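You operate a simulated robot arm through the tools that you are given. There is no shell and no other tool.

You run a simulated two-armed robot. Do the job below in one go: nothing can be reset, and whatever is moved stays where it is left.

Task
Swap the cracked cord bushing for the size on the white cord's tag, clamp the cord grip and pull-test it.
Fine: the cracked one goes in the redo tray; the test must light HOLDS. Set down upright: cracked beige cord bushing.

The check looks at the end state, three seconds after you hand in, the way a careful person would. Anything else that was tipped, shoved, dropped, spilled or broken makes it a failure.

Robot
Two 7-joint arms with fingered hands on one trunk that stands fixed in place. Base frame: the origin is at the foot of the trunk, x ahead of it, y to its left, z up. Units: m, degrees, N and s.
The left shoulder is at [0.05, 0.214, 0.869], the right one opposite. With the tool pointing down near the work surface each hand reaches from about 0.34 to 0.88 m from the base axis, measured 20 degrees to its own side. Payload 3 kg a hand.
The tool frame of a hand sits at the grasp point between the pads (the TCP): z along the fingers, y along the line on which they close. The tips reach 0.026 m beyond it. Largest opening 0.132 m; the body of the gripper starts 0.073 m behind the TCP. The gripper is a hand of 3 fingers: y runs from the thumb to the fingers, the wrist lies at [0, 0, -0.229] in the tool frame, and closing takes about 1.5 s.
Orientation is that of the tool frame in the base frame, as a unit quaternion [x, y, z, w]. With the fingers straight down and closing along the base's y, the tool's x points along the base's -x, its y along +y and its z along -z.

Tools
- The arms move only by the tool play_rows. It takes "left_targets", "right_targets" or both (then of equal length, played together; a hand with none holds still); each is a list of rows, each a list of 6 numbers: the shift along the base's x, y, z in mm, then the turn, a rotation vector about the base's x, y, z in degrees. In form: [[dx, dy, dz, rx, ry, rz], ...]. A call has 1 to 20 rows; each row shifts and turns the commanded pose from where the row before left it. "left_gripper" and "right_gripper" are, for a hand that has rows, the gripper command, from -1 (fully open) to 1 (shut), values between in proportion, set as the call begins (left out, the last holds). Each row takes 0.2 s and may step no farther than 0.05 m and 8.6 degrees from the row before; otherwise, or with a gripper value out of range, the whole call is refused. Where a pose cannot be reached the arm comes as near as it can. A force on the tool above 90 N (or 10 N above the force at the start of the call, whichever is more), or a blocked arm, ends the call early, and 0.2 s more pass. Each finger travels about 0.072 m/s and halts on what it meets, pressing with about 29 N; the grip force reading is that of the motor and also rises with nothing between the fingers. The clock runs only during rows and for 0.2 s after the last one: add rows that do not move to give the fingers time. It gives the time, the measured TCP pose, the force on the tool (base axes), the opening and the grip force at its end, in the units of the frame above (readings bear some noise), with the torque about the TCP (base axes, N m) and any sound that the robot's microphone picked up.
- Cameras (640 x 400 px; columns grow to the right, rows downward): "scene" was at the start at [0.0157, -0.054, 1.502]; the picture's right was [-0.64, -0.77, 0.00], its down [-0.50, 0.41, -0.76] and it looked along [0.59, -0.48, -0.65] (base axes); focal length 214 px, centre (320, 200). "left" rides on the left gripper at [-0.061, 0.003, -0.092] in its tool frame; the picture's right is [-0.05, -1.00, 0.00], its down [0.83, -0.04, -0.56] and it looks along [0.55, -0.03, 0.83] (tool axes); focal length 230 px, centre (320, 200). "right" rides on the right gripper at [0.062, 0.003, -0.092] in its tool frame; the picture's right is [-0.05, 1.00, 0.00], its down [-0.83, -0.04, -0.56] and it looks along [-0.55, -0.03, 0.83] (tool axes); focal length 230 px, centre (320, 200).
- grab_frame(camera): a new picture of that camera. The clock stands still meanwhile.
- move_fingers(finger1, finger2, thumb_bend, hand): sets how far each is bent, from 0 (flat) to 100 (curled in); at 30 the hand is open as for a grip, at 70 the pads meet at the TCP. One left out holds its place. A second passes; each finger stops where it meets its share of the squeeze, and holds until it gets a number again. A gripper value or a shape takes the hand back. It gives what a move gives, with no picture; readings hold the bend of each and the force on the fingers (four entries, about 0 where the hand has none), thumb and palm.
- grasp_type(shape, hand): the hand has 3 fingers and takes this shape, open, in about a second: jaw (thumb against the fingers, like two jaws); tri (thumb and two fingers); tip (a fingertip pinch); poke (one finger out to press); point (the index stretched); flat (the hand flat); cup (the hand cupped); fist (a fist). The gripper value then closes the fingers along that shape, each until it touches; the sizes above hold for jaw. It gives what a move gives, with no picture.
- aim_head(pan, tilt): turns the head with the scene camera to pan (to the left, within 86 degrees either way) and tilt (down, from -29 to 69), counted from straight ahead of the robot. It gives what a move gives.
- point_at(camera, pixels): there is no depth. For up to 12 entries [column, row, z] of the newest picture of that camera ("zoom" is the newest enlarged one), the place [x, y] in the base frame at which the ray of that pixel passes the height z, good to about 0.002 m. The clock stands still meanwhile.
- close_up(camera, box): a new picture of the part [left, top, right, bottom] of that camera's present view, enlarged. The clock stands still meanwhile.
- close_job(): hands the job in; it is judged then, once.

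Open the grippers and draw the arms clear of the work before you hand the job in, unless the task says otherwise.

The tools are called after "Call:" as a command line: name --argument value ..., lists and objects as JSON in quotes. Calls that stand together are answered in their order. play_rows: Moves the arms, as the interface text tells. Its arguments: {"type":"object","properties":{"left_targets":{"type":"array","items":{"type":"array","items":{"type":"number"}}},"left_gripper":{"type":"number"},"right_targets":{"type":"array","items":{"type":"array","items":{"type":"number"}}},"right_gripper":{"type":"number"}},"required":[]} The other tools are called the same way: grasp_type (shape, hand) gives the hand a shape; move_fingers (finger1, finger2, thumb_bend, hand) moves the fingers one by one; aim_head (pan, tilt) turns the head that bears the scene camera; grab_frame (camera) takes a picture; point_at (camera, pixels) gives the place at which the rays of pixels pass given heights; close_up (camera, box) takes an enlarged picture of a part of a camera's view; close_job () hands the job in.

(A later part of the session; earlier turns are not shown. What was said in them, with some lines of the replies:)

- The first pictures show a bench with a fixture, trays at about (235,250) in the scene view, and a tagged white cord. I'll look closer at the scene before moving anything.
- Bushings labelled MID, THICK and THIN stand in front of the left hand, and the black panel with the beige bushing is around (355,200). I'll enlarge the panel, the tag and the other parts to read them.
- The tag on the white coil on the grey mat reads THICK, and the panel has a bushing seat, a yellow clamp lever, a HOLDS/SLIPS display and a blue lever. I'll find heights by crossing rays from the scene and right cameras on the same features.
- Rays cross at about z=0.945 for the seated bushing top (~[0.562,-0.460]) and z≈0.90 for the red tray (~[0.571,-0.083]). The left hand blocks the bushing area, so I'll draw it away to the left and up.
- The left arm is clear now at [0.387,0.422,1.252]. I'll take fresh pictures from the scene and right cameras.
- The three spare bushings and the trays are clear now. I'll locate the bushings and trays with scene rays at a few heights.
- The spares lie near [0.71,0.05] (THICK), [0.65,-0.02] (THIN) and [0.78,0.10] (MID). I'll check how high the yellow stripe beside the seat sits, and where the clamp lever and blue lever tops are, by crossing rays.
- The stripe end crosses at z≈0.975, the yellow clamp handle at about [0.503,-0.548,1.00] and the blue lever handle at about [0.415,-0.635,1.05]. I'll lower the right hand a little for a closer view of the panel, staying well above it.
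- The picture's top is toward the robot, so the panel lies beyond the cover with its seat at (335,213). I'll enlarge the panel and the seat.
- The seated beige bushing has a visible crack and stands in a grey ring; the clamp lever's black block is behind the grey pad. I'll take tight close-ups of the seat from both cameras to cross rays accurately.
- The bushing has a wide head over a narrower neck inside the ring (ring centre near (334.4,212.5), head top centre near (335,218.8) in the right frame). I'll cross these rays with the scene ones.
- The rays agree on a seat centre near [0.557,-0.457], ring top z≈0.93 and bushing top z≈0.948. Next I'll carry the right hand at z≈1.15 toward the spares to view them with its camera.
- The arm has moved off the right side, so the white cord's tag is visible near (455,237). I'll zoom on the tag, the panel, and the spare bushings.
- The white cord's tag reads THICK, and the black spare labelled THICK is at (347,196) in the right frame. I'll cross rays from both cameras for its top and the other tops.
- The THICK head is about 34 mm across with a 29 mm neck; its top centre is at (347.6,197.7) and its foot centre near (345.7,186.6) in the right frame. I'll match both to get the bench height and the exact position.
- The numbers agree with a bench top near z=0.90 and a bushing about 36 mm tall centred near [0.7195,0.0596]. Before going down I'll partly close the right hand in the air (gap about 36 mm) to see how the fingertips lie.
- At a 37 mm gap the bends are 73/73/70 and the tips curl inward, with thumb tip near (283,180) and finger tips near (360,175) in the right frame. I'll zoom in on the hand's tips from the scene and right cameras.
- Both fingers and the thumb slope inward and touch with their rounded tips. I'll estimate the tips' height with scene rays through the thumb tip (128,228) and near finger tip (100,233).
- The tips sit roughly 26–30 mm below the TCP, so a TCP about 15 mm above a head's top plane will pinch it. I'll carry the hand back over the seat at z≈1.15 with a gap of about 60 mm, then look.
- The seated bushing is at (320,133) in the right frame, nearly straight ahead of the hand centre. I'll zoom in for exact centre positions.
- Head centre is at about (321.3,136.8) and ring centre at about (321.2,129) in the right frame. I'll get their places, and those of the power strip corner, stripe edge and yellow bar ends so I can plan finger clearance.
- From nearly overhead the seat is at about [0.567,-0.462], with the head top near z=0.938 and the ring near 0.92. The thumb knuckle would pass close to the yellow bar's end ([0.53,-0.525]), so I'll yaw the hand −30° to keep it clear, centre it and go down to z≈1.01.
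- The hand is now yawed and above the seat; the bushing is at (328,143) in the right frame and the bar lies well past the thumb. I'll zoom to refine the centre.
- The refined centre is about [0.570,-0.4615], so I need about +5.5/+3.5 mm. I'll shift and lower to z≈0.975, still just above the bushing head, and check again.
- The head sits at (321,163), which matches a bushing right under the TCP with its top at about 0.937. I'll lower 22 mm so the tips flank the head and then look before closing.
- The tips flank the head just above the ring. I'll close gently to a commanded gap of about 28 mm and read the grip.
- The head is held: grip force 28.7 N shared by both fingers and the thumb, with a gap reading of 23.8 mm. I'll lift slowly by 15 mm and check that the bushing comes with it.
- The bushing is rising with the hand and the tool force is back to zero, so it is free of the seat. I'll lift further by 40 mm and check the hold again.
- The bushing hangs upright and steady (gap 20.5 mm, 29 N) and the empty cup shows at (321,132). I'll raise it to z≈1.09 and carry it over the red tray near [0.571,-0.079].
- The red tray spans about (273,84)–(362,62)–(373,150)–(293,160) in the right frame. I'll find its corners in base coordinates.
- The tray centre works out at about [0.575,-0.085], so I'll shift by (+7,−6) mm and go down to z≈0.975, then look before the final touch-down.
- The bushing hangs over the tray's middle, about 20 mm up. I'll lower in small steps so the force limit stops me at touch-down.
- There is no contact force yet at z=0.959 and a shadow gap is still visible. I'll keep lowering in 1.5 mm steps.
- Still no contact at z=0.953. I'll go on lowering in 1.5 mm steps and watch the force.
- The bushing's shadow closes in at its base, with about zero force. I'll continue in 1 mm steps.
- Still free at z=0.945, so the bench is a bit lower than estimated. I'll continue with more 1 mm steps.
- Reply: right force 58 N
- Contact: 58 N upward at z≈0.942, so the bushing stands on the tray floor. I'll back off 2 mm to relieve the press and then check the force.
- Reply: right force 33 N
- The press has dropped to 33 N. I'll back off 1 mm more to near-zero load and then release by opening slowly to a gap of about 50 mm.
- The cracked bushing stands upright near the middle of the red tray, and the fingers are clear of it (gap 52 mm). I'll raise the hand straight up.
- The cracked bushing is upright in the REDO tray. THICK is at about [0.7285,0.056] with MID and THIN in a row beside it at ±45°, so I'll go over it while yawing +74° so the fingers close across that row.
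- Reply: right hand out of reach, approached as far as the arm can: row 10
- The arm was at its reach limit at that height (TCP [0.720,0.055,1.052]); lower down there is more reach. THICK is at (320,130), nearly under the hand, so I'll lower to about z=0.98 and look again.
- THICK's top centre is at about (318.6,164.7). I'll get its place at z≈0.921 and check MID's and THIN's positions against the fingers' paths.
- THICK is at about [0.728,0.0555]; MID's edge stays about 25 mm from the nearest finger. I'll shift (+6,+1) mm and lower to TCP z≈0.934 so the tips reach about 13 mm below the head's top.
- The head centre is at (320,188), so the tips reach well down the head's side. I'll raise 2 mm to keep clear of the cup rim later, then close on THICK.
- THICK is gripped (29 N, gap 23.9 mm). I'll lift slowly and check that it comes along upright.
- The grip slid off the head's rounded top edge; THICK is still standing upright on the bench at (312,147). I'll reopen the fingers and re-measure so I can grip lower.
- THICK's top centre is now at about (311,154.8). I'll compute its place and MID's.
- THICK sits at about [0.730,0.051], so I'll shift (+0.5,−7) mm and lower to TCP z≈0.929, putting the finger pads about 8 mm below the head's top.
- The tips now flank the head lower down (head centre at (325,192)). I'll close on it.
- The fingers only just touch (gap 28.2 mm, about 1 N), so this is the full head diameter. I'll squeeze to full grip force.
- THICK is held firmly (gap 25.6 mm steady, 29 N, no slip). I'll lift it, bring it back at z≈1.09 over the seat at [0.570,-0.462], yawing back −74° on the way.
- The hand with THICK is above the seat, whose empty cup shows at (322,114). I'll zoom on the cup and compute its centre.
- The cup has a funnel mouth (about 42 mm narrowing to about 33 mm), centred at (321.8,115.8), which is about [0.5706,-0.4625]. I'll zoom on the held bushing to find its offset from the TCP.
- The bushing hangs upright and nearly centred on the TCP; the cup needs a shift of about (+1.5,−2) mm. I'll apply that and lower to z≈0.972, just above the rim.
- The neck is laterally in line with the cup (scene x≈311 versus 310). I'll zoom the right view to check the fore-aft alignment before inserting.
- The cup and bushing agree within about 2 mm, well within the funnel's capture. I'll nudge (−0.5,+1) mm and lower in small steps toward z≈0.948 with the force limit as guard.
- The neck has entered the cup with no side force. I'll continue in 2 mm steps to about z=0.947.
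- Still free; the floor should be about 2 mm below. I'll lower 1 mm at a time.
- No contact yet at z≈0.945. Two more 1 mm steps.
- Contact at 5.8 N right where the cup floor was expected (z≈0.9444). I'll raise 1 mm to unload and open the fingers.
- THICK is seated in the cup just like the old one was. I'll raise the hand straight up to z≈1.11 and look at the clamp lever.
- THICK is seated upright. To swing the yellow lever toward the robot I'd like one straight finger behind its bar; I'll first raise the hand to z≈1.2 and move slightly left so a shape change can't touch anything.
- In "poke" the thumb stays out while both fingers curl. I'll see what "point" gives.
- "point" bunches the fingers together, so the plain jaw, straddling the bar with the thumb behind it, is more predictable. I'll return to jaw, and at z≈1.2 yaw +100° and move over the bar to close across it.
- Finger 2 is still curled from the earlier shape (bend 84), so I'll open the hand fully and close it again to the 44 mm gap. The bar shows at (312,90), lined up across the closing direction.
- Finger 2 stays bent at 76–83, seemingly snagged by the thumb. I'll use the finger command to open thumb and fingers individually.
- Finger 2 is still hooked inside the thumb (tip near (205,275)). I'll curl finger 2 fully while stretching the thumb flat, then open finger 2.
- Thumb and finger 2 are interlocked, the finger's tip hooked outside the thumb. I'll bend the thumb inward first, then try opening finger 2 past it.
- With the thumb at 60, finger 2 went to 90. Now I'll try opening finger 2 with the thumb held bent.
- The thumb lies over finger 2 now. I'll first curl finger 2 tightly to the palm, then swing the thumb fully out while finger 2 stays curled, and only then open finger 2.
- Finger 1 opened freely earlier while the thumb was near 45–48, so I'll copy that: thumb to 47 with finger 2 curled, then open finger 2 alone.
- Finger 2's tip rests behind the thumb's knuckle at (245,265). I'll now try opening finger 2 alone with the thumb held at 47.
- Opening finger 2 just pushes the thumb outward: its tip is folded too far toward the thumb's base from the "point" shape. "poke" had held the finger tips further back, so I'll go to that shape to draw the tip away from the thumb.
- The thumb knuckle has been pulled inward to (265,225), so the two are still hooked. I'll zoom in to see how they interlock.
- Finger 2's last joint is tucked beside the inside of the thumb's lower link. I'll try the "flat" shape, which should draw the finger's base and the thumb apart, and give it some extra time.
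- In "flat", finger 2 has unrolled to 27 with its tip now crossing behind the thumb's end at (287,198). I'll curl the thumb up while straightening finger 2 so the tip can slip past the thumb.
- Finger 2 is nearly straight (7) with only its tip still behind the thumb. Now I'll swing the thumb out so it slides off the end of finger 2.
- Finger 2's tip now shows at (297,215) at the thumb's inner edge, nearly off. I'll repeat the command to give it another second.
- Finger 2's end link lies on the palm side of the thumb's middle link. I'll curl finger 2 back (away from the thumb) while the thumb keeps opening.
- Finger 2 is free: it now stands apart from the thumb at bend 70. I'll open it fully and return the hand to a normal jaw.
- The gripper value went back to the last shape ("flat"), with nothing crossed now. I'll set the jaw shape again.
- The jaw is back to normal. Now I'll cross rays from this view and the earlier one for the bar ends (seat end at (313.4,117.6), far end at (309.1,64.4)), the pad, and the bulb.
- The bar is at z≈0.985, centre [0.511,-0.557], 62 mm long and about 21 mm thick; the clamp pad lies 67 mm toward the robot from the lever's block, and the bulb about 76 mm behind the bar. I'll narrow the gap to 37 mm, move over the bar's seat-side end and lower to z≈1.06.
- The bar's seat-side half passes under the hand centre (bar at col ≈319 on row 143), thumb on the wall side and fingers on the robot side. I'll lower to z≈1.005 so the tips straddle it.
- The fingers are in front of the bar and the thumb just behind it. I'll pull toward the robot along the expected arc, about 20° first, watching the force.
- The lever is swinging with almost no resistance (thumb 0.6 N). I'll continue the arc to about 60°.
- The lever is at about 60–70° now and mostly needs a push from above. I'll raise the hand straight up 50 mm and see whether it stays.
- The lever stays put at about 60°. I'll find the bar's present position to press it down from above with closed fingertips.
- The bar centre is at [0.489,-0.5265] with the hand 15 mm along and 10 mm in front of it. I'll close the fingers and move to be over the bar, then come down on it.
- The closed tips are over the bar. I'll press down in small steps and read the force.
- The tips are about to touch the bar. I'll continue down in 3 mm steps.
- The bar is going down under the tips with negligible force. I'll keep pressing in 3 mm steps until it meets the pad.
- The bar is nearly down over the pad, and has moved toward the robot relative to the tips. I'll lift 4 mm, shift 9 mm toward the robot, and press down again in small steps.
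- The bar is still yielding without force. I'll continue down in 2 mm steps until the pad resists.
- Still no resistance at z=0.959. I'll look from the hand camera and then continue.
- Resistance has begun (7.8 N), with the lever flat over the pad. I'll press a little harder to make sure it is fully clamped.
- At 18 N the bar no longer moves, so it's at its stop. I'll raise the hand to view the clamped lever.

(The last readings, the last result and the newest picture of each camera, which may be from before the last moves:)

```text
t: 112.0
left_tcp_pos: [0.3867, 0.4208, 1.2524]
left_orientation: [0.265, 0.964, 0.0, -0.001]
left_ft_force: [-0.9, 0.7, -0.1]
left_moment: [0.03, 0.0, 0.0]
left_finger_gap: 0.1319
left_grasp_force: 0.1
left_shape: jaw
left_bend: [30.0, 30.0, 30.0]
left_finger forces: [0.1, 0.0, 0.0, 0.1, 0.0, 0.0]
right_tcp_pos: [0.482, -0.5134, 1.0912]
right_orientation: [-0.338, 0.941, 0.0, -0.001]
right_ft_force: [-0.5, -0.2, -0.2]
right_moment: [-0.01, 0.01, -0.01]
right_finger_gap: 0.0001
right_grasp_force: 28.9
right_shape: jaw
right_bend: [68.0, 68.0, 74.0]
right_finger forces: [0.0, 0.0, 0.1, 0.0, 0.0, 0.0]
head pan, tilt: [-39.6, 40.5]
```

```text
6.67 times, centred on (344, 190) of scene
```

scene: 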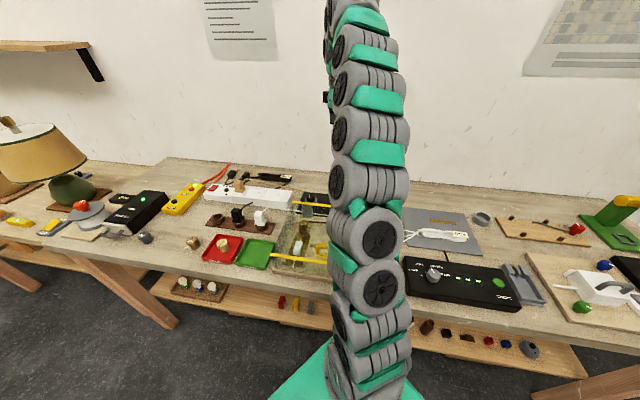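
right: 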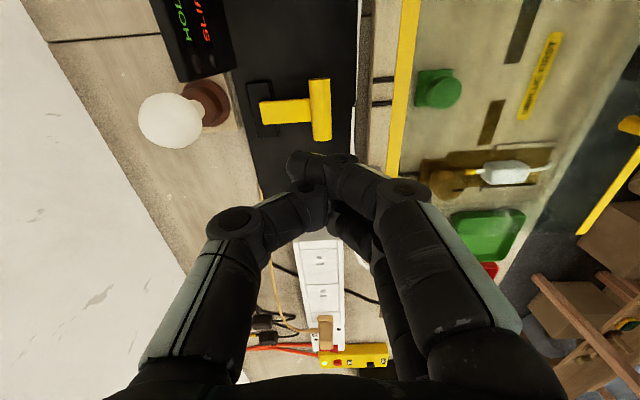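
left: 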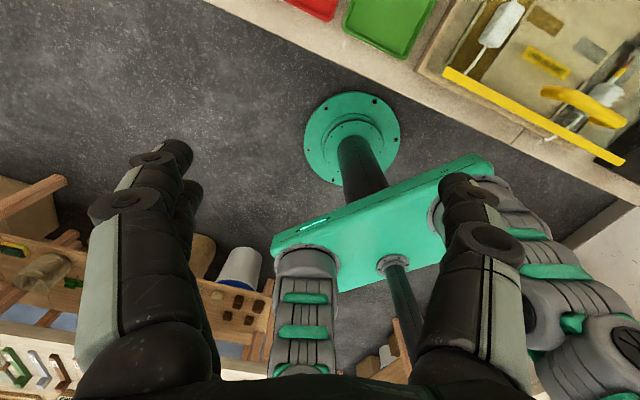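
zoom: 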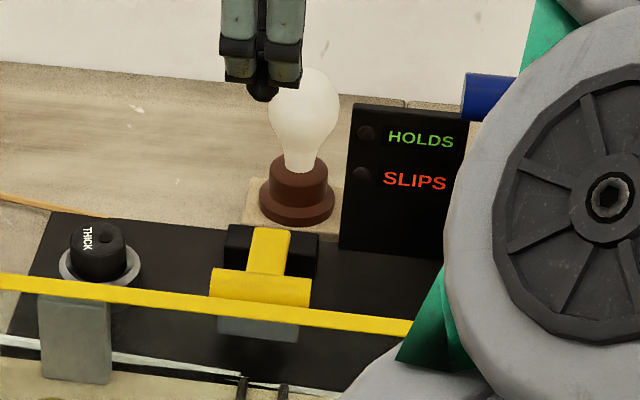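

The yellow lever lies flat over the pad and the clamp stays closed. Next is the blue pull-test lever near [0.415,-0.635,1.05]; I'll raise to z≈1.2, reopen the hand to a 37 mm gap, and go above it for a look.

Call:
play_rows --right_targets '[[0, 0, 40, 0, 0, 0], [0, 0, 40, 0, 0, 0], [0, 0, 40, 0, 0, 0], [-16, -29, 0, 0, 0, 0], [-16, -29, 0, 0, 0, 0], [-15, -29, 0, 0, 0, 0], [-15, -29, 0, 0, 0, 0], [0, 0, 0, 0, 0, 0]]' --right_gripper 0.3

Call:
grab_frame --camera "right"

Call:
grab_frame --camera "scene"

```text
t: 113.8
left_tcp_pos: [0.3862, 0.4197, 1.2528]
left_orientation: [0.265, 0.964, 0.001, 0.0]
left_ft_force: [0.3, -0.6, -0.1]
left_moment: [-0.01, 0.02, -0.01]
left_finger_gap: 0.1319
left_grasp_force: 0.0
left_shape: jaw
left_bend: [30.0, 30.0, 30.0]
left_finger forces: [0.0, 0.0, 0.0, 0.0, 0.1, 0.1]
right_tcp_pos: [0.4173, -0.6099, 1.2039]
right_orientation: [-0.337, 0.941, 0.0, 0.0]
right_ft_force: [1.1, -0.4, 0.0]
right_moment: [0.03, 0.0, 0.0]
right_finger_gap: 0.0459
right_grasp_force: 0.1
right_shape: jaw
right_bend: [74.0, 74.0, 70.0]
right_finger forces: [0.0, 0.1, 0.0, 0.0, 0.0, 0.0]
right hand out of reach, approached as far as the arm can: row 7
head pan, tilt: [-39.6, 40.5]
```

```text
taken
```

right: 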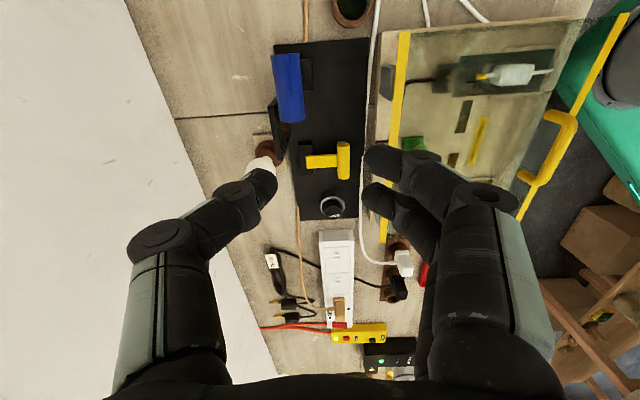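

```text
taken
```

scene: 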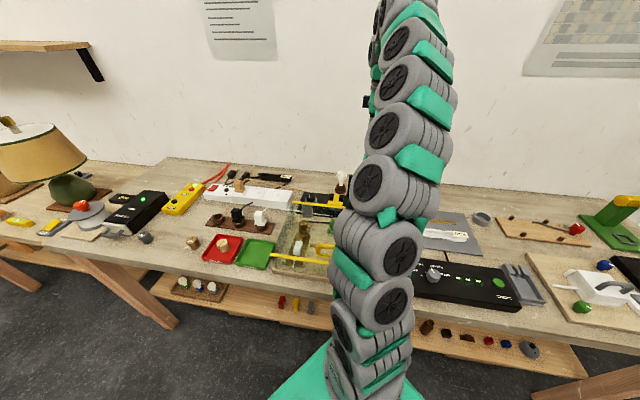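

The arm stopped at a reach limit there, but the blue handle is in view at (288,88). I'll zoom and locate its ends and the block beneath.

Call:
close_up --camera "right" --box '[230, 30, 390, 220]'

Call:
point_at --camera "right" --pixels '[[285, 54, 1.03], [285, 54, 1.05], [285, 54, 1.07], [291, 122, 1.03], [291, 122, 1.05], [291, 122, 1.07], [307, 75, 0.93], [344, 162, 0.93], [280, 140, 1.03]]'

```text
2.11 times, centred on (310, 125) of right
```

zoom: 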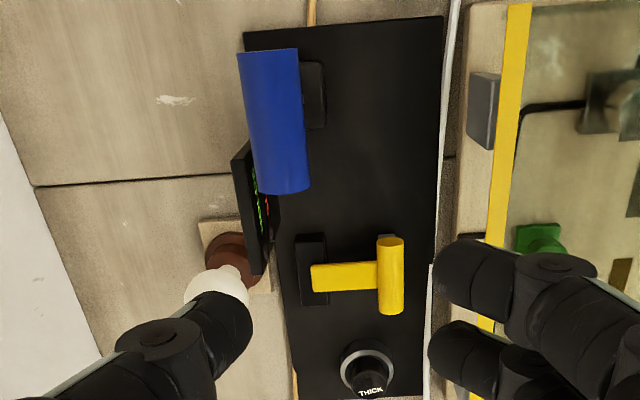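

```text
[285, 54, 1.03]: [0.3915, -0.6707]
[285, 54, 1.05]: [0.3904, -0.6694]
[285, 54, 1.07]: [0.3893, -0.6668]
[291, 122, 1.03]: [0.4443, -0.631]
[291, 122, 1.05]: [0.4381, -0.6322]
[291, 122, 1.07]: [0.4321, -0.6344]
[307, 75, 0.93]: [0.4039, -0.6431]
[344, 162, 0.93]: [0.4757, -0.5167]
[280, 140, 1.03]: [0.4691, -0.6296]
```

The blue handle is centred near [0.414,-0.651,1.05], leaning slightly to the wall, with the display slab beginning about 28 mm to its left and only up to z≈1.015. I'll lower to z≈1.12 first, where the reach is better, and re-read the pose.

Call:
play_rows --right_targets '[[0, 0, -20, 0, 0, 0], [0, 0, -20, 0, 0, 0], [0, 0, -20, 0, 0, 0], [0, 0, -20, 0, 0, 0], [0, 0, 0, 0, 0, 0]]'

Call:
grab_frame --camera "right"

```text
t: 115.0
left_tcp_pos: [0.3873, 0.4212, 1.2517]
left_orientation: [0.265, 0.964, 0.001, 0.0]
left_ft_force: [-0.2, 0.1, -0.2]
left_moment: [0.0, -0.01, 0.06]
left_finger_gap: 0.1321
left_grasp_force: 0.0
left_shape: jaw
left_bend: [30.0, 30.0, 30.0]
left_finger forces: [0.0, 0.0, 0.0, 0.0, 0.0, 0.0]
right_tcp_pos: [0.4176, -0.6089, 1.1226]
right_orientation: [-0.337, 0.941, 0.0, 0.0]
right_ft_force: [-0.6, -0.3, -1.0]
right_moment: [0.0, 0.0, 0.0]
right_finger_gap: 0.046
right_grasp_force: 0.1
right_shape: jaw
right_bend: [74.0, 74.0, 70.0]
right_finger forces: [0.1, 0.0, 0.0, 0.0, 0.0, 0.0]
head pan, tilt: [-39.6, 40.5]
```

```text
taken
```

right: 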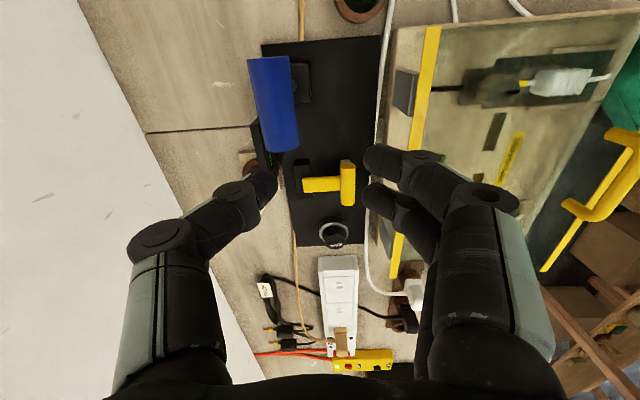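

At [0.4176,-0.6089,1.1226] the handle spans (268,60)–(284,150). I'll query those ends at a few heights to triangulate with the previous view.

Call:
point_at --camera "right" --pixels '[[267, 58, 1.03], [267, 58, 1.04], [267, 58, 1.05], [267, 58, 1.06], [283, 149, 1.03], [283, 149, 1.04], [283, 149, 1.05], [283, 149, 1.06], [300, 82, 0.93]]'

Call:
close_up --camera "right" --box '[210, 30, 370, 180]'

```text
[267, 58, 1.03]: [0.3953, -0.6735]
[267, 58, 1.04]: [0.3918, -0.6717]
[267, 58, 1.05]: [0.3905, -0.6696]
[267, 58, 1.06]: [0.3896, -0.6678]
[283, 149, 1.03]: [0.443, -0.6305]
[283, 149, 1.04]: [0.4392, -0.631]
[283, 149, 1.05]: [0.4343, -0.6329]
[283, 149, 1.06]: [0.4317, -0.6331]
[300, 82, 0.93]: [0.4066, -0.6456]
```

```text
2.67 times, centred on (290, 105) of right
```

zoom: 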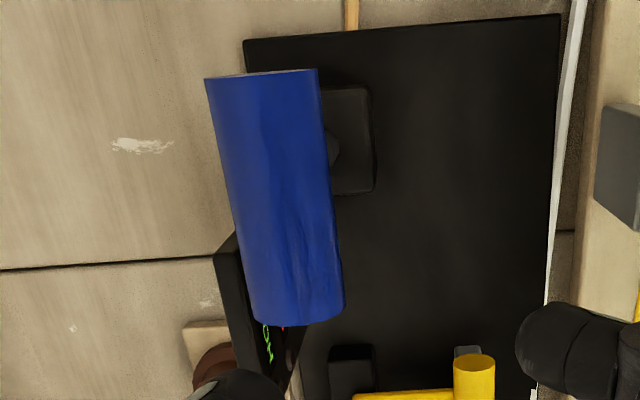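

The two views agree: handle centre about [0.413,-0.651,1.05]. I'll move the hand above it by (−9.6,−46) mm at this height.

Call:
play_rows --right_targets '[[-3.2, -15.3, 0, 0, 0, 0], [-3.2, -15.3, 0, 0, 0, 0], [-3.2, -15.3, 0, 0, 0, 0], [0, 0, 0, 0, 0, 0]]'

Call:
grab_frame --camera "right"

Call:
close_up --camera "scene" --box '[320, 120, 420, 210]'

```text
t: 116.0
left_tcp_pos: [0.386, 0.4221, 1.2531]
left_orientation: [0.265, 0.964, 0.0, 0.0]
left_ft_force: [0.0, 0.0, 0.4]
left_moment: [-0.03, 0.01, -0.01]
left_finger_gap: 0.1319
left_grasp_force: 0.0
left_shape: jaw
left_bend: [30.0, 30.0, 30.0]
left_finger forces: [0.0, 0.0, 0.0, 0.1, 0.1, 0.1]
right_tcp_pos: [0.4095, -0.6482, 1.1226]
right_orientation: [-0.337, 0.942, 0.0, -0.001]
right_ft_force: [0.3, -0.6, 0.0]
right_moment: [0.01, 0.02, -0.01]
right_finger_gap: 0.0458
right_grasp_force: 0.1
right_shape: jaw
right_bend: [74.0, 74.0, 70.0]
right_finger forces: [0.0, 0.0, 0.1, 0.0, 0.0, 0.0]
right hand out of reach, approached as far as the arm can: row 3
head pan, tilt: [-39.6, 40.5]
```

```text
taken
```

right: 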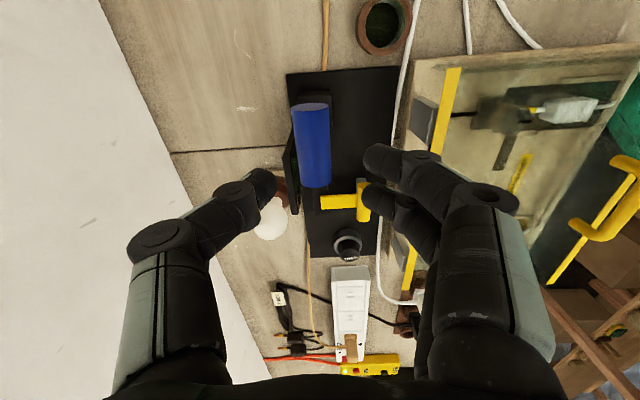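

```text
4.44 times, centred on (370, 165) of scene
```

zoom: 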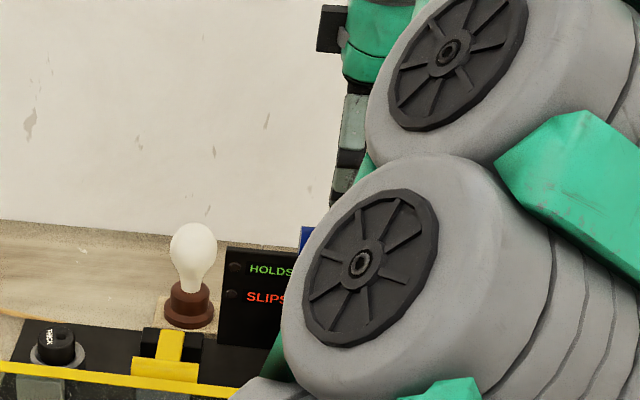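

The handle centre (313,145) is right under the hand, only about 5 mm toward the wall side. I'll widen the gap to about 50 mm and lower so thumb and fingers straddle the handle.

Call:
play_rows --right_targets '[[0, 0, 0, 0, 0, 0], [0, 0, -12, 0, 0, 0], [0, 0, -12, 0, 0, 0], [0, 0, 0, 0, 0, 0]]' --right_gripper 0.24

Call:
grab_frame --camera "right"

Call:
close_up --camera "right" --box '[220, 70, 420, 230]'

```text
t: 117.0
left_tcp_pos: [0.3868, 0.4196, 1.2524]
left_orientation: [0.265, 0.964, 0.001, -0.001]
left_ft_force: [-0.7, 0.3, -0.3]
left_moment: [-0.02, -0.02, 0.0]
left_finger_gap: 0.1319
left_grasp_force: 0.0
left_shape: jaw
left_bend: [30.0, 30.0, 30.0]
left_finger forces: [0.0, 0.0, 0.1, 0.1, 0.0, 0.1]
right_tcp_pos: [0.4079, -0.6477, 1.0979]
right_orientation: [-0.337, 0.941, 0.0, 0.0]
right_ft_force: [0.2, 0.1, -0.1]
right_moment: [-0.03, 0.01, -0.03]
right_finger_gap: 0.0496
right_grasp_force: 0.1
right_shape: jaw
right_bend: [74.0, 74.0, 70.0]
right_finger forces: [0.0, 0.0, 0.0, 0.0, 0.1, 0.0]
head pan, tilt: [-39.6, 40.5]
```

```text
taken
```

right: 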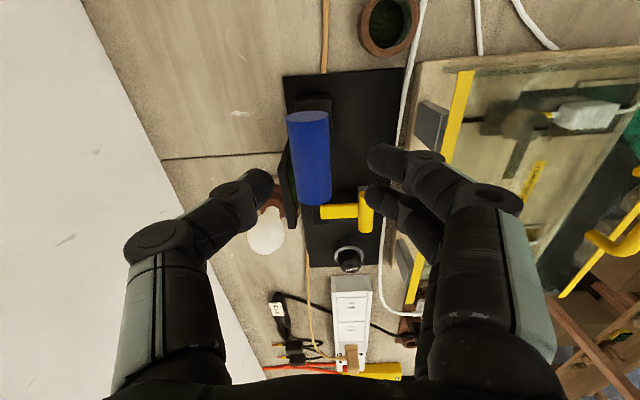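

```text
2.50 times, centred on (320, 150) of right
```

zoom: 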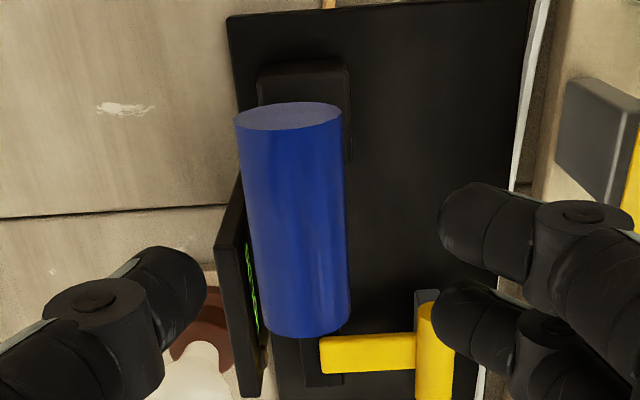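

The handle is about 7 mm toward the wall from the hand centre and the display's top stays below the tips. I'll shift about 4 mm toward the wall and lower to z≈1.063.

Call:
play_rows --right_targets '[[2.5, -3.1, 0, 0, 0, 0], [0, 0, -12, 0, 0, 0], [0, 0, -12, 0, 0, 0], [0, 0, -11, 0, 0, 0], [0, 0, 0, 0, 0, 0]]'

Call:
grab_frame --camera "right"

Call:
close_up --camera "right" --box '[220, 100, 420, 260]'

```text
t: 118.2
left_tcp_pos: [0.3874, 0.4208, 1.2528]
left_orientation: [0.265, 0.964, 0.0, 0.0]
left_ft_force: [0.6, -0.5, -0.1]
left_moment: [-0.03, -0.02, -0.01]
left_finger_gap: 0.1319
left_grasp_force: 0.1
left_shape: jaw
left_bend: [30.0, 30.0, 30.0]
left_finger forces: [0.1, 0.0, 0.0, 0.1, 0.1, 0.0]
right_tcp_pos: [0.4103, -0.6519, 1.0622]
right_orientation: [-0.337, 0.942, 0.0, -0.001]
right_ft_force: [0.4, 0.3, -0.6]
right_moment: [-0.03, -0.02, -0.01]
right_finger_gap: 0.0498
right_grasp_force: 0.0
right_shape: jaw
right_bend: [74.0, 74.0, 70.0]
right_finger forces: [0.0, 0.0, 0.1, 0.1, 0.0, 0.1]
head pan, tilt: [-39.6, 40.5]
```

```text
taken
```

right: 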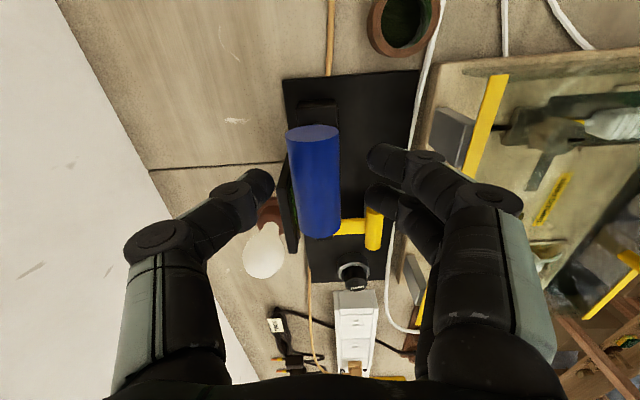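

```text
2.50 times, centred on (320, 180) of right
```

zoom: 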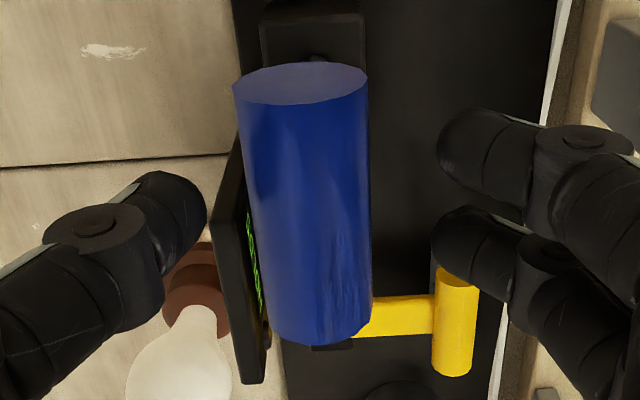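

Thumb and fingers straddle the blue handle. I'll pull it toward the robot, 25 mm first, in 5 mm steps, watching force and the display.

Call:
play_rows --right_targets '[[-3.2, 3.9, 0, 0, 0, 0], [-3.2, 3.9, 0, 0, 0, 0], [-3.2, 3.9, 0, 0, 0, 0], [-3.2, 3.9, -0.5, 0, 0, 0], [-3.2, 3.9, -1, 0, 0, 0], [0, 0, 0, 0, 0, 0]]'

Call:
grab_frame --camera "right"

Call:
close_up --camera "scene" --box '[320, 150, 400, 210]'

```text
t: 119.6
left_tcp_pos: [0.3867, 0.4205, 1.2517]
left_orientation: [0.265, 0.964, 0.0, 0.0]
left_ft_force: [-0.4, 0.3, -0.2]
left_moment: [0.02, 0.0, -0.01]
left_finger_gap: 0.132
left_grasp_force: 0.0
left_shape: jaw
left_bend: [30.0, 30.0, 30.0]
left_finger forces: [0.0, 0.1, 0.0, 0.0, 0.0, 0.1]
right_tcp_pos: [0.396, -0.6314, 1.0614]
right_orientation: [-0.337, 0.942, 0.0, 0.001]
right_ft_force: [0.2, -0.7, 1.1]
right_moment: [-0.07, -0.05, 0.03]
right_finger_gap: 0.0509
right_grasp_force: 0.1
right_shape: jaw
right_bend: [74.0, 74.0, 70.0]
right_finger forces: [0.1, 0.0, 0.1, 0.0, 1.0, 0.1]
head pan, tilt: [-39.6, 40.5]
```

```text
taken
```

right: 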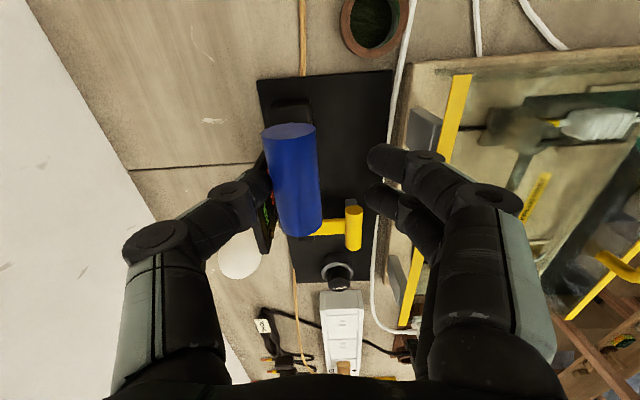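

```text
6.67 times, centred on (360, 180) of scene
```

zoom: 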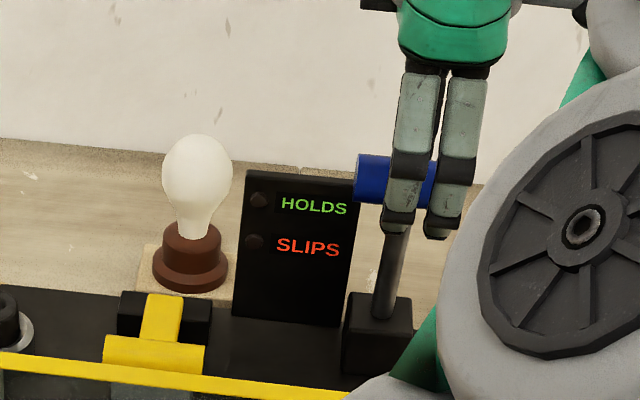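

The thumb touches the handle (1 N) and begins moving it. I'll keep pulling another 25 mm along the arc.

Call:
play_rows --right_targets '[[-3.2, 3.9, -0.5, 0, 0, 0], [-3.2, 3.9, -0.7, 0, 0, 0], [-3.2, 3.9, -1, 0, 0, 0], [-3.2, 3.9, -1.2, 0, 0, 0], [-3.2, 3.9, -1.5, 0, 0, 0], [0, 0, 0, 0, 0, 0]]'

Call:
grab_frame --camera "right"

Call:
close_up --camera "scene" --box '[320, 150, 400, 210]'

```text
t: 121.0
left_tcp_pos: [0.3863, 0.4205, 1.2527]
left_orientation: [0.265, 0.964, 0.0, 0.0]
left_ft_force: [-0.5, -0.8, 0.2]
left_moment: [-0.01, 0.01, -0.04]
left_finger_gap: 0.1319
left_grasp_force: 0.0
left_shape: jaw
left_bend: [30.0, 30.0, 30.0]
left_finger forces: [0.1, 0.1, 0.0, 0.1, 0.0, 0.1]
right_tcp_pos: [0.3793, -0.6114, 1.0577]
right_orientation: [-0.337, 0.941, -0.001, -0.001]
right_ft_force: [0.0, -1.7, -0.3]
right_moment: [-0.08, -0.02, -0.04]
right_finger_gap: 0.051
right_grasp_force: 0.0
right_shape: jaw
right_bend: [74.0, 74.0, 70.0]
right_finger forces: [0.0, 0.0, 0.0, 0.0, 1.5, 0.1]
head pan, tilt: [-39.6, 40.5]
```

```text
taken
```

right: 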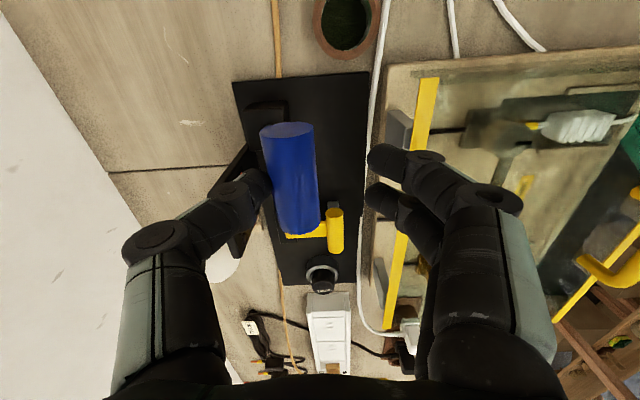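

```text
6.67 times, centred on (360, 180) of scene
```

zoom: 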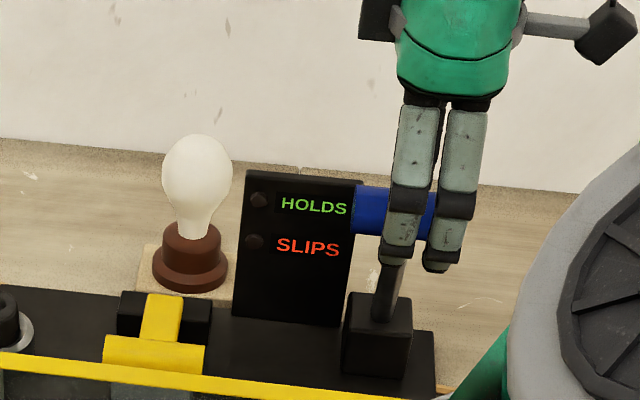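

The blue lever is tilting smoothly toward the robot (about 15°, 1.5 N). I'll pull on another 25 mm, following the arc down.

Call:
play_rows --right_targets '[[-3.2, 3.9, -1.5, 0, 0, 0], [-3.2, 3.9, -1.7, 0, 0, 0], [-3.2, 3.9, -1.9, 0, 0, 0], [-3.2, 3.9, -2.1, 0, 0, 0], [-3.2, 3.9, -2.2, 0, 0, 0], [0, 0, 0, 0, 0, 0]]'

Call:
grab_frame --camera "right"

Call:
close_up --camera "scene" --box '[320, 150, 400, 210]'

```text
t: 122.4
left_tcp_pos: [0.3869, 0.421, 1.2516]
left_orientation: [0.265, 0.964, 0.0, 0.001]
left_ft_force: [-0.5, 1.0, 0.0]
left_moment: [0.01, -0.01, 0.04]
left_finger_gap: 0.1316
left_grasp_force: 0.1
left_shape: jaw
left_bend: [30.0, 30.0, 30.0]
left_finger forces: [0.0, 0.0, 0.0, 0.0, 0.0, 0.0]
right_tcp_pos: [0.3639, -0.5925, 1.048]
right_orientation: [-0.337, 0.942, 0.0, 0.0]
right_ft_force: [1.5, -0.9, 1.8]
right_moment: [-0.03, -0.04, 0.0]
right_finger_gap: 0.0512
right_grasp_force: 0.1
right_shape: jaw
right_bend: [74.0, 74.0, 70.0]
right_finger forces: [0.0, 0.1, 0.1, 0.0, 2.0, 0.0]
head pan, tilt: [-39.6, 40.5]
```

```text
taken
```

right: 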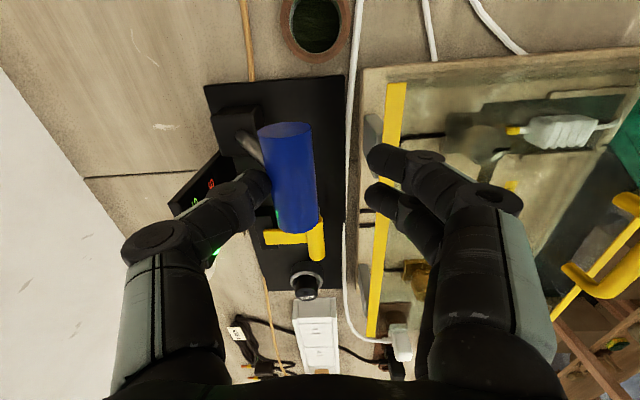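

```text
6.67 times, centred on (360, 180) of scene
```

zoom: 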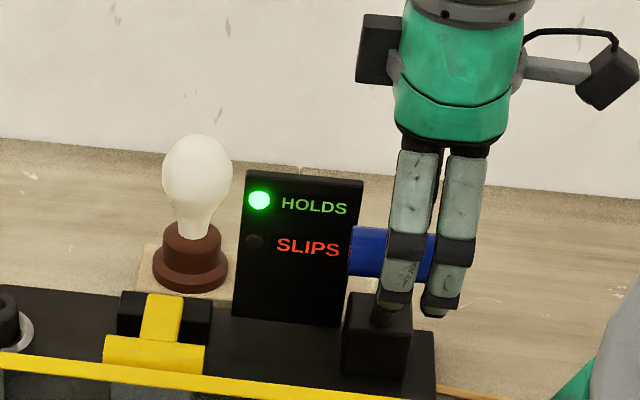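

HOLDS lights green at (260,200) in the zoom. The lever pushes back like a spring, so I'll ease it back along the same arc instead of letting it snap.

Call:
play_rows --right_targets '[[3.2, -3.9, 2.2, 0, 0, 0], [3.2, -3.9, 2.1, 0, 0, 0], [3.2, -3.9, 1.9, 0, 0, 0], [3.2, -3.9, 1.7, 0, 0, 0], [3.2, -3.9, 1.5, 0, 0, 0], [3.2, -3.9, 1.5, 0, 0, 0], [3.2, -3.9, 1.2, 0, 0, 0], [3.2, -3.9, 1, 0, 0, 0], [3.2, -3.9, 0.7, 0, 0, 0], [3.2, -3.9, 0.5, 0, 0, 0], [0, 0, 0, 0, 0, 0]]'

Call:
grab_frame --camera "right"

Call:
close_up --camera "scene" --box '[320, 150, 400, 210]'

```text
t: 124.8
left_tcp_pos: [0.3864, 0.4199, 1.2525]
left_orientation: [0.265, 0.964, 0.0, 0.0]
left_ft_force: [0.0, 0.2, -0.1]
left_moment: [0.04, -0.03, 0.01]
left_finger_gap: 0.1321
left_grasp_force: 0.0
left_shape: jaw
left_bend: [30.0, 30.0, 30.0]
left_finger forces: [0.0, 0.0, 0.0, 0.0, 0.0, 0.0]
right_tcp_pos: [0.3965, -0.6308, 1.0626]
right_orientation: [-0.337, 0.941, -0.001, 0.0]
right_ft_force: [0.4, 0.0, 0.1]
right_moment: [0.0, 0.02, -0.02]
right_finger_gap: 0.0512
right_grasp_force: 0.1
right_shape: jaw
right_bend: [74.0, 74.0, 70.0]
right_finger forces: [0.0, 0.1, 0.1, 0.0, 0.8, 0.0]
head pan, tilt: [-39.6, 40.5]
```

```text
taken
```

right: 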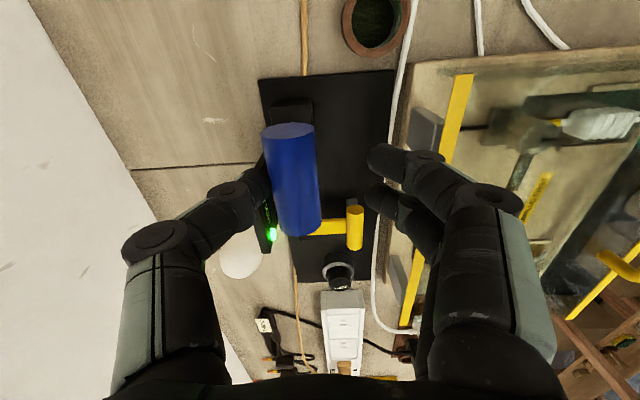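

```text
6.67 times, centred on (360, 180) of scene
```

zoom: 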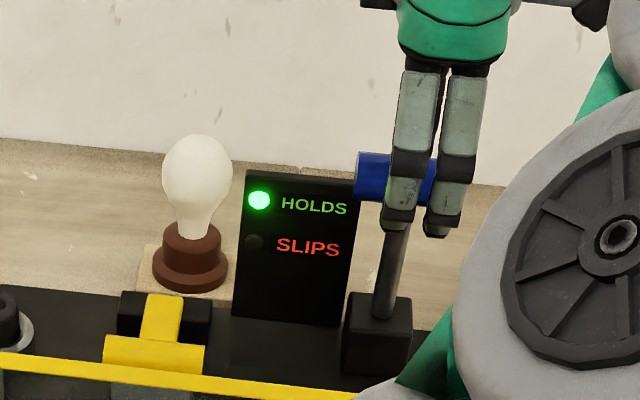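

HOLDS stays lit as the lever returns. I'll ease back the remaining 20 mm to rest and centre the hand on the handle before lifting off.

Call:
play_rows --right_targets '[[3.2, -3.9, 0.3, 0, 0, 0], [3.2, -3.9, 0, 0, 0, 0], [3.2, -3.9, 0, 0, 0, 0], [3.2, -3.9, 0, 0, 0, 0], [0, 0, 0, 0, 0, 0]]'

Call:
grab_frame --camera "right"

Call:
close_up --camera "right" --box '[220, 100, 420, 260]'

```text
t: 126.0
left_tcp_pos: [0.3873, 0.4214, 1.2512]
left_orientation: [0.265, 0.964, 0.0, 0.001]
left_ft_force: [0.9, 0.1, 0.4]
left_moment: [-0.03, 0.0, 0.01]
left_finger_gap: 0.1319
left_grasp_force: 0.0
left_shape: jaw
left_bend: [30.0, 30.0, 30.0]
left_finger forces: [0.0, 0.0, 0.0, 0.0, 0.1, 0.0]
right_tcp_pos: [0.4091, -0.6472, 1.0618]
right_orientation: [-0.337, 0.942, 0.0, 0.0]
right_ft_force: [0.2, -0.2, -0.3]
right_moment: [-0.04, 0.01, -0.01]
right_finger_gap: 0.0498
right_grasp_force: 0.0
right_shape: jaw
right_bend: [74.0, 74.0, 70.0]
right_finger forces: [0.0, 0.1, 0.1, 0.0, 0.0, 0.1]
head pan, tilt: [-39.6, 40.5]
```

```text
taken
```

right: 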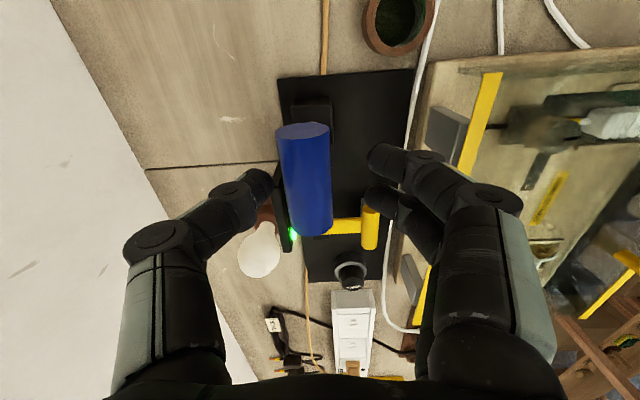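

```text
2.50 times, centred on (320, 180) of right
```

zoom: 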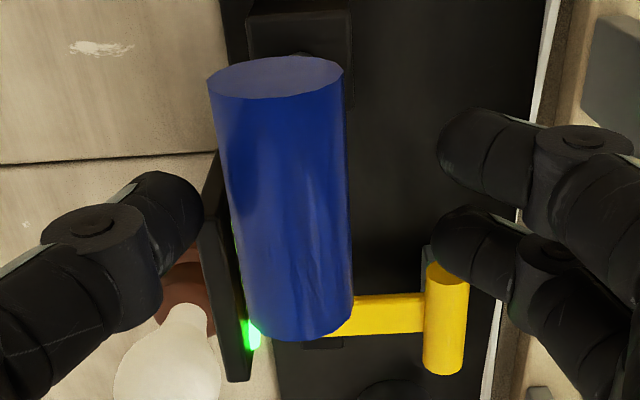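

The lever is at rest with the thumb clear of it and the green lamp still on. I'll lift straight up and then draw the right arm back toward the robot, opening the hand once clear.

Call:
play_rows --right_targets '[[0, 0, 10, 0, 0, 0], [0, 0, 25, 0, 0, 0], [0, 0, 35, 0, 0, 0], [0, 0, 40, 0, 0, 0], [0, 0, 0, 0, 0, 0]]'

Call:
play_rows --right_targets '[[-15, 20, 15, 0, 0, -7], [-15, 20, 15, 0, 0, -7], [-15, 20, 15, 0, 0, -7], [-10, 10, 10, 0, 0, -7], [0, 0, 10, 0, 0, -7], [0, 0, 10, 0, 0, -7], [0, 0, 0, 0, 0, -7], [0, 0, 0, 0, 0, -7], [0, 0, 0, 0, 0, 0]]' --right_gripper -1

Call:
grab_frame --camera "scene"

Call:
grab_frame --camera "right"

```text
t: 127.2
left_tcp_pos: [0.3863, 0.4207, 1.2527]
left_orientation: [0.265, 0.964, 0.0, 0.0]
left_ft_force: [0.2, 0.7, 0.4]
left_moment: [-0.05, -0.01, 0.02]
left_finger_gap: 0.1322
left_grasp_force: 0.1
left_shape: jaw
left_bend: [30.0, 30.0, 30.0]
left_finger forces: [0.0, 0.1, 0.0, 0.0, 0.1, 0.0]
right_tcp_pos: [0.4023, -0.6367, 1.1437]
right_orientation: [-0.337, 0.941, 0.0, 0.0]
right_ft_force: [0.1, 0.7, -0.3]
right_moment: [-0.01, 0.01, -0.04]
right_finger_gap: 0.0501
right_grasp_force: 0.1
right_shape: jaw
right_bend: [74.0, 74.0, 70.0]
right_finger forces: [0.0, 0.1, 0.0, 0.0, 0.1, 0.0]
right hand out of reach, approached as far as the arm can: row 4
head pan, tilt: [-39.6, 40.5]
```

```text
t: 129.2
left_tcp_pos: [0.3873, 0.4205, 1.2524]
left_orientation: [0.265, 0.964, 0.0, -0.001]
left_ft_force: [-0.7, 0.1, 0.0]
left_moment: [0.02, 0.01, -0.01]
left_finger_gap: 0.1317
left_grasp_force: 0.0
left_shape: jaw
left_bend: [30.0, 30.0, 30.0]
left_finger forces: [0.0, 0.1, 0.1, 0.1, 0.0, 0.1]
right_tcp_pos: [0.3477, -0.5688, 1.2178]
right_orientation: [0.145, 0.989, 0.0, -0.001]
right_ft_force: [-0.4, 0.3, 0.3]
right_moment: [-0.01, -0.03, 0.04]
right_finger_gap: 0.1318
right_grasp_force: 0.1
right_shape: jaw
right_bend: [30.0, 30.0, 30.0]
right_finger forces: [0.0, 0.1, 0.1, 0.0, 0.0, 0.0]
head pan, tilt: [-39.6, 40.5]
```

```text
taken
```

scene: 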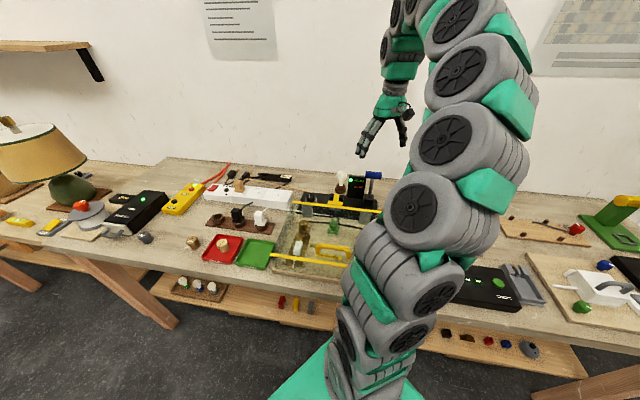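

```text
taken
```

right: 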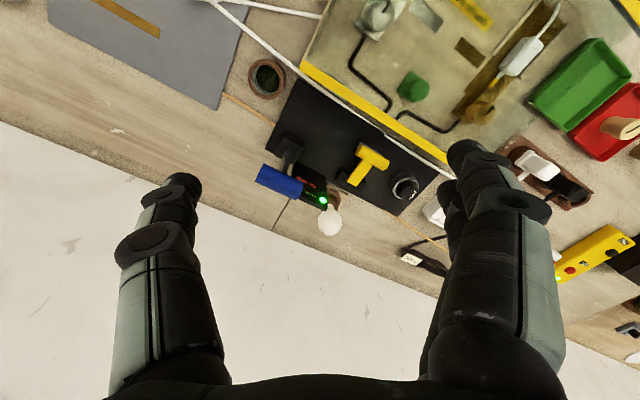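

Both levers, bushing and tray are in view with the hand open and clear. I'll zoom in to verify the end state of each part.

Call:
close_up --camera "scene" --box '[290, 160, 386, 220]'

Call:
close_up --camera "scene" --box '[120, 205, 280, 305]'

Call:
close_up --camera "right" --box '[240, 90, 460, 250]'

```text
6.67 times, centred on (338, 190) of scene
```

zoom: 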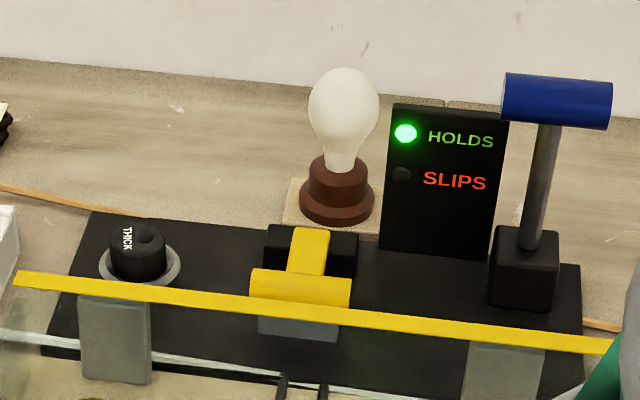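

```text
4.00 times, centred on (200, 255) of scene
```

zoom: 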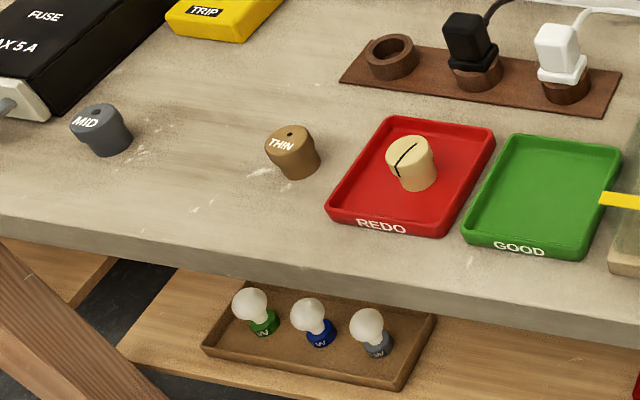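

```text
2.50 times, centred on (350, 170) of right
```

zoom: 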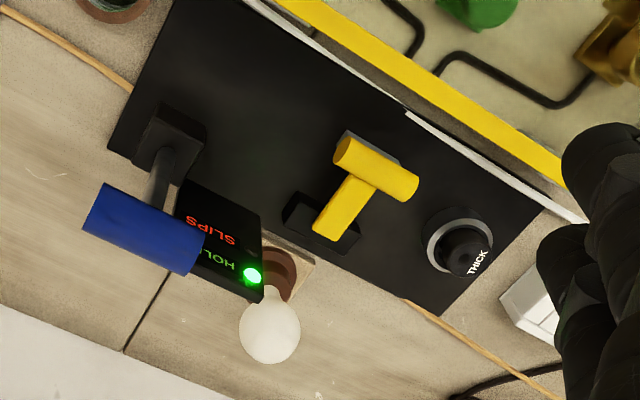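

Everything is as wanted: THICK seated, clamp closed, HOLDS lit, cracked bushing upright in REDO, spares and plugs untouched. I'll draw the right arm a little further back and up before handing in.

Call:
play_rows --right_targets '[[0, 20, 10, 0, 0, 0], [0, 20, 10, 0, 0, 0], [0, 20, 10, 0, 0, 0], [0, 20, 5, 0, 0, 0], [0, 20, 0, 0, 0, 0], [0, 0, 0, 0, 0, 0]]'

Call:
grab_frame --camera "scene"

```text
t: 130.6
left_tcp_pos: [0.3873, 0.4208, 1.253]
left_orientation: [0.264, 0.965, 0.0, 0.0]
left_ft_force: [-0.1, 0.8, 0.9]
left_moment: [0.03, 0.03, 0.05]
left_finger_gap: 0.1319
left_grasp_force: 0.1
left_shape: jaw
left_bend: [30.0, 30.0, 30.0]
left_finger forces: [0.1, 0.0, 0.1, 0.0, 0.1, 0.0]
right_tcp_pos: [0.3494, -0.4684, 1.2538]
right_orientation: [0.145, 0.99, 0.0, 0.0]
right_ft_force: [0.3, -1.0, 0.3]
right_moment: [0.01, -0.01, 0.02]
right_finger_gap: 0.1316
right_grasp_force: 0.1
right_shape: jaw
right_bend: [30.0, 30.0, 30.0]
right_finger forces: [0.1, 0.0, 0.0, 0.0, 0.0, 0.0]
head pan, tilt: [-39.6, 40.5]
```

```text
taken
```

scene: 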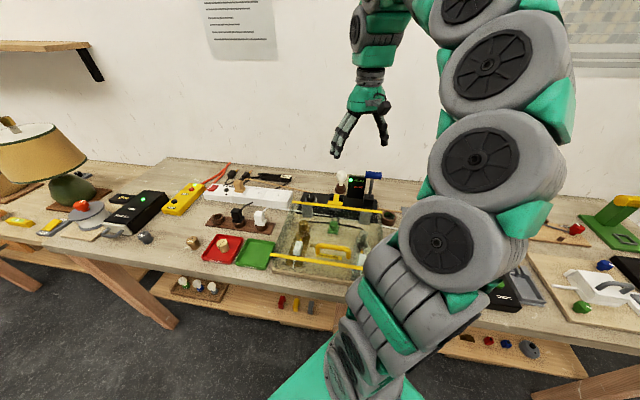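

Both hands are open and clear of the bench, the green HOLDS lamp is still lit at (350,180), and the cracked bushing stands upright in the red tray. I'm handing the job in.

Call:
close_job

```text
The job is handed in.
```

I swapped the cracked bushing for the THICK one, closed the clamp and pull-tested it, and the green HOLDS lamp lit. The job is handed in. I don't have the judge's result, only what the last pictures showed.

- **Bushing:** the white cord's tag reads THICK, and the black THICK bushing now sits upright in the cup where the cracked one was.
- **Cracked bushing:** it stands upright near the middle of the red REDO tray.
- **Clamp:** the yellow lever is pressed flat onto its pad, down to its stop, and stayed there.
- **Pull test:** I pulled the blue lever toward the robot until HOLDS lit, then eased it back to rest. The lamp stayed on.

**Slipped grip:** my first grip on THICK slipped off its top edge and left it upright, about 5 mm from where it had been. The second grip was lower and held.

**Finger snag:** one finger of the right hand caught on the thumb while I was changing its shape in the air. I freed it before going near anything else.

No picture shows anything else tipped, moved or spilled. Both hands are open and clear of the work.
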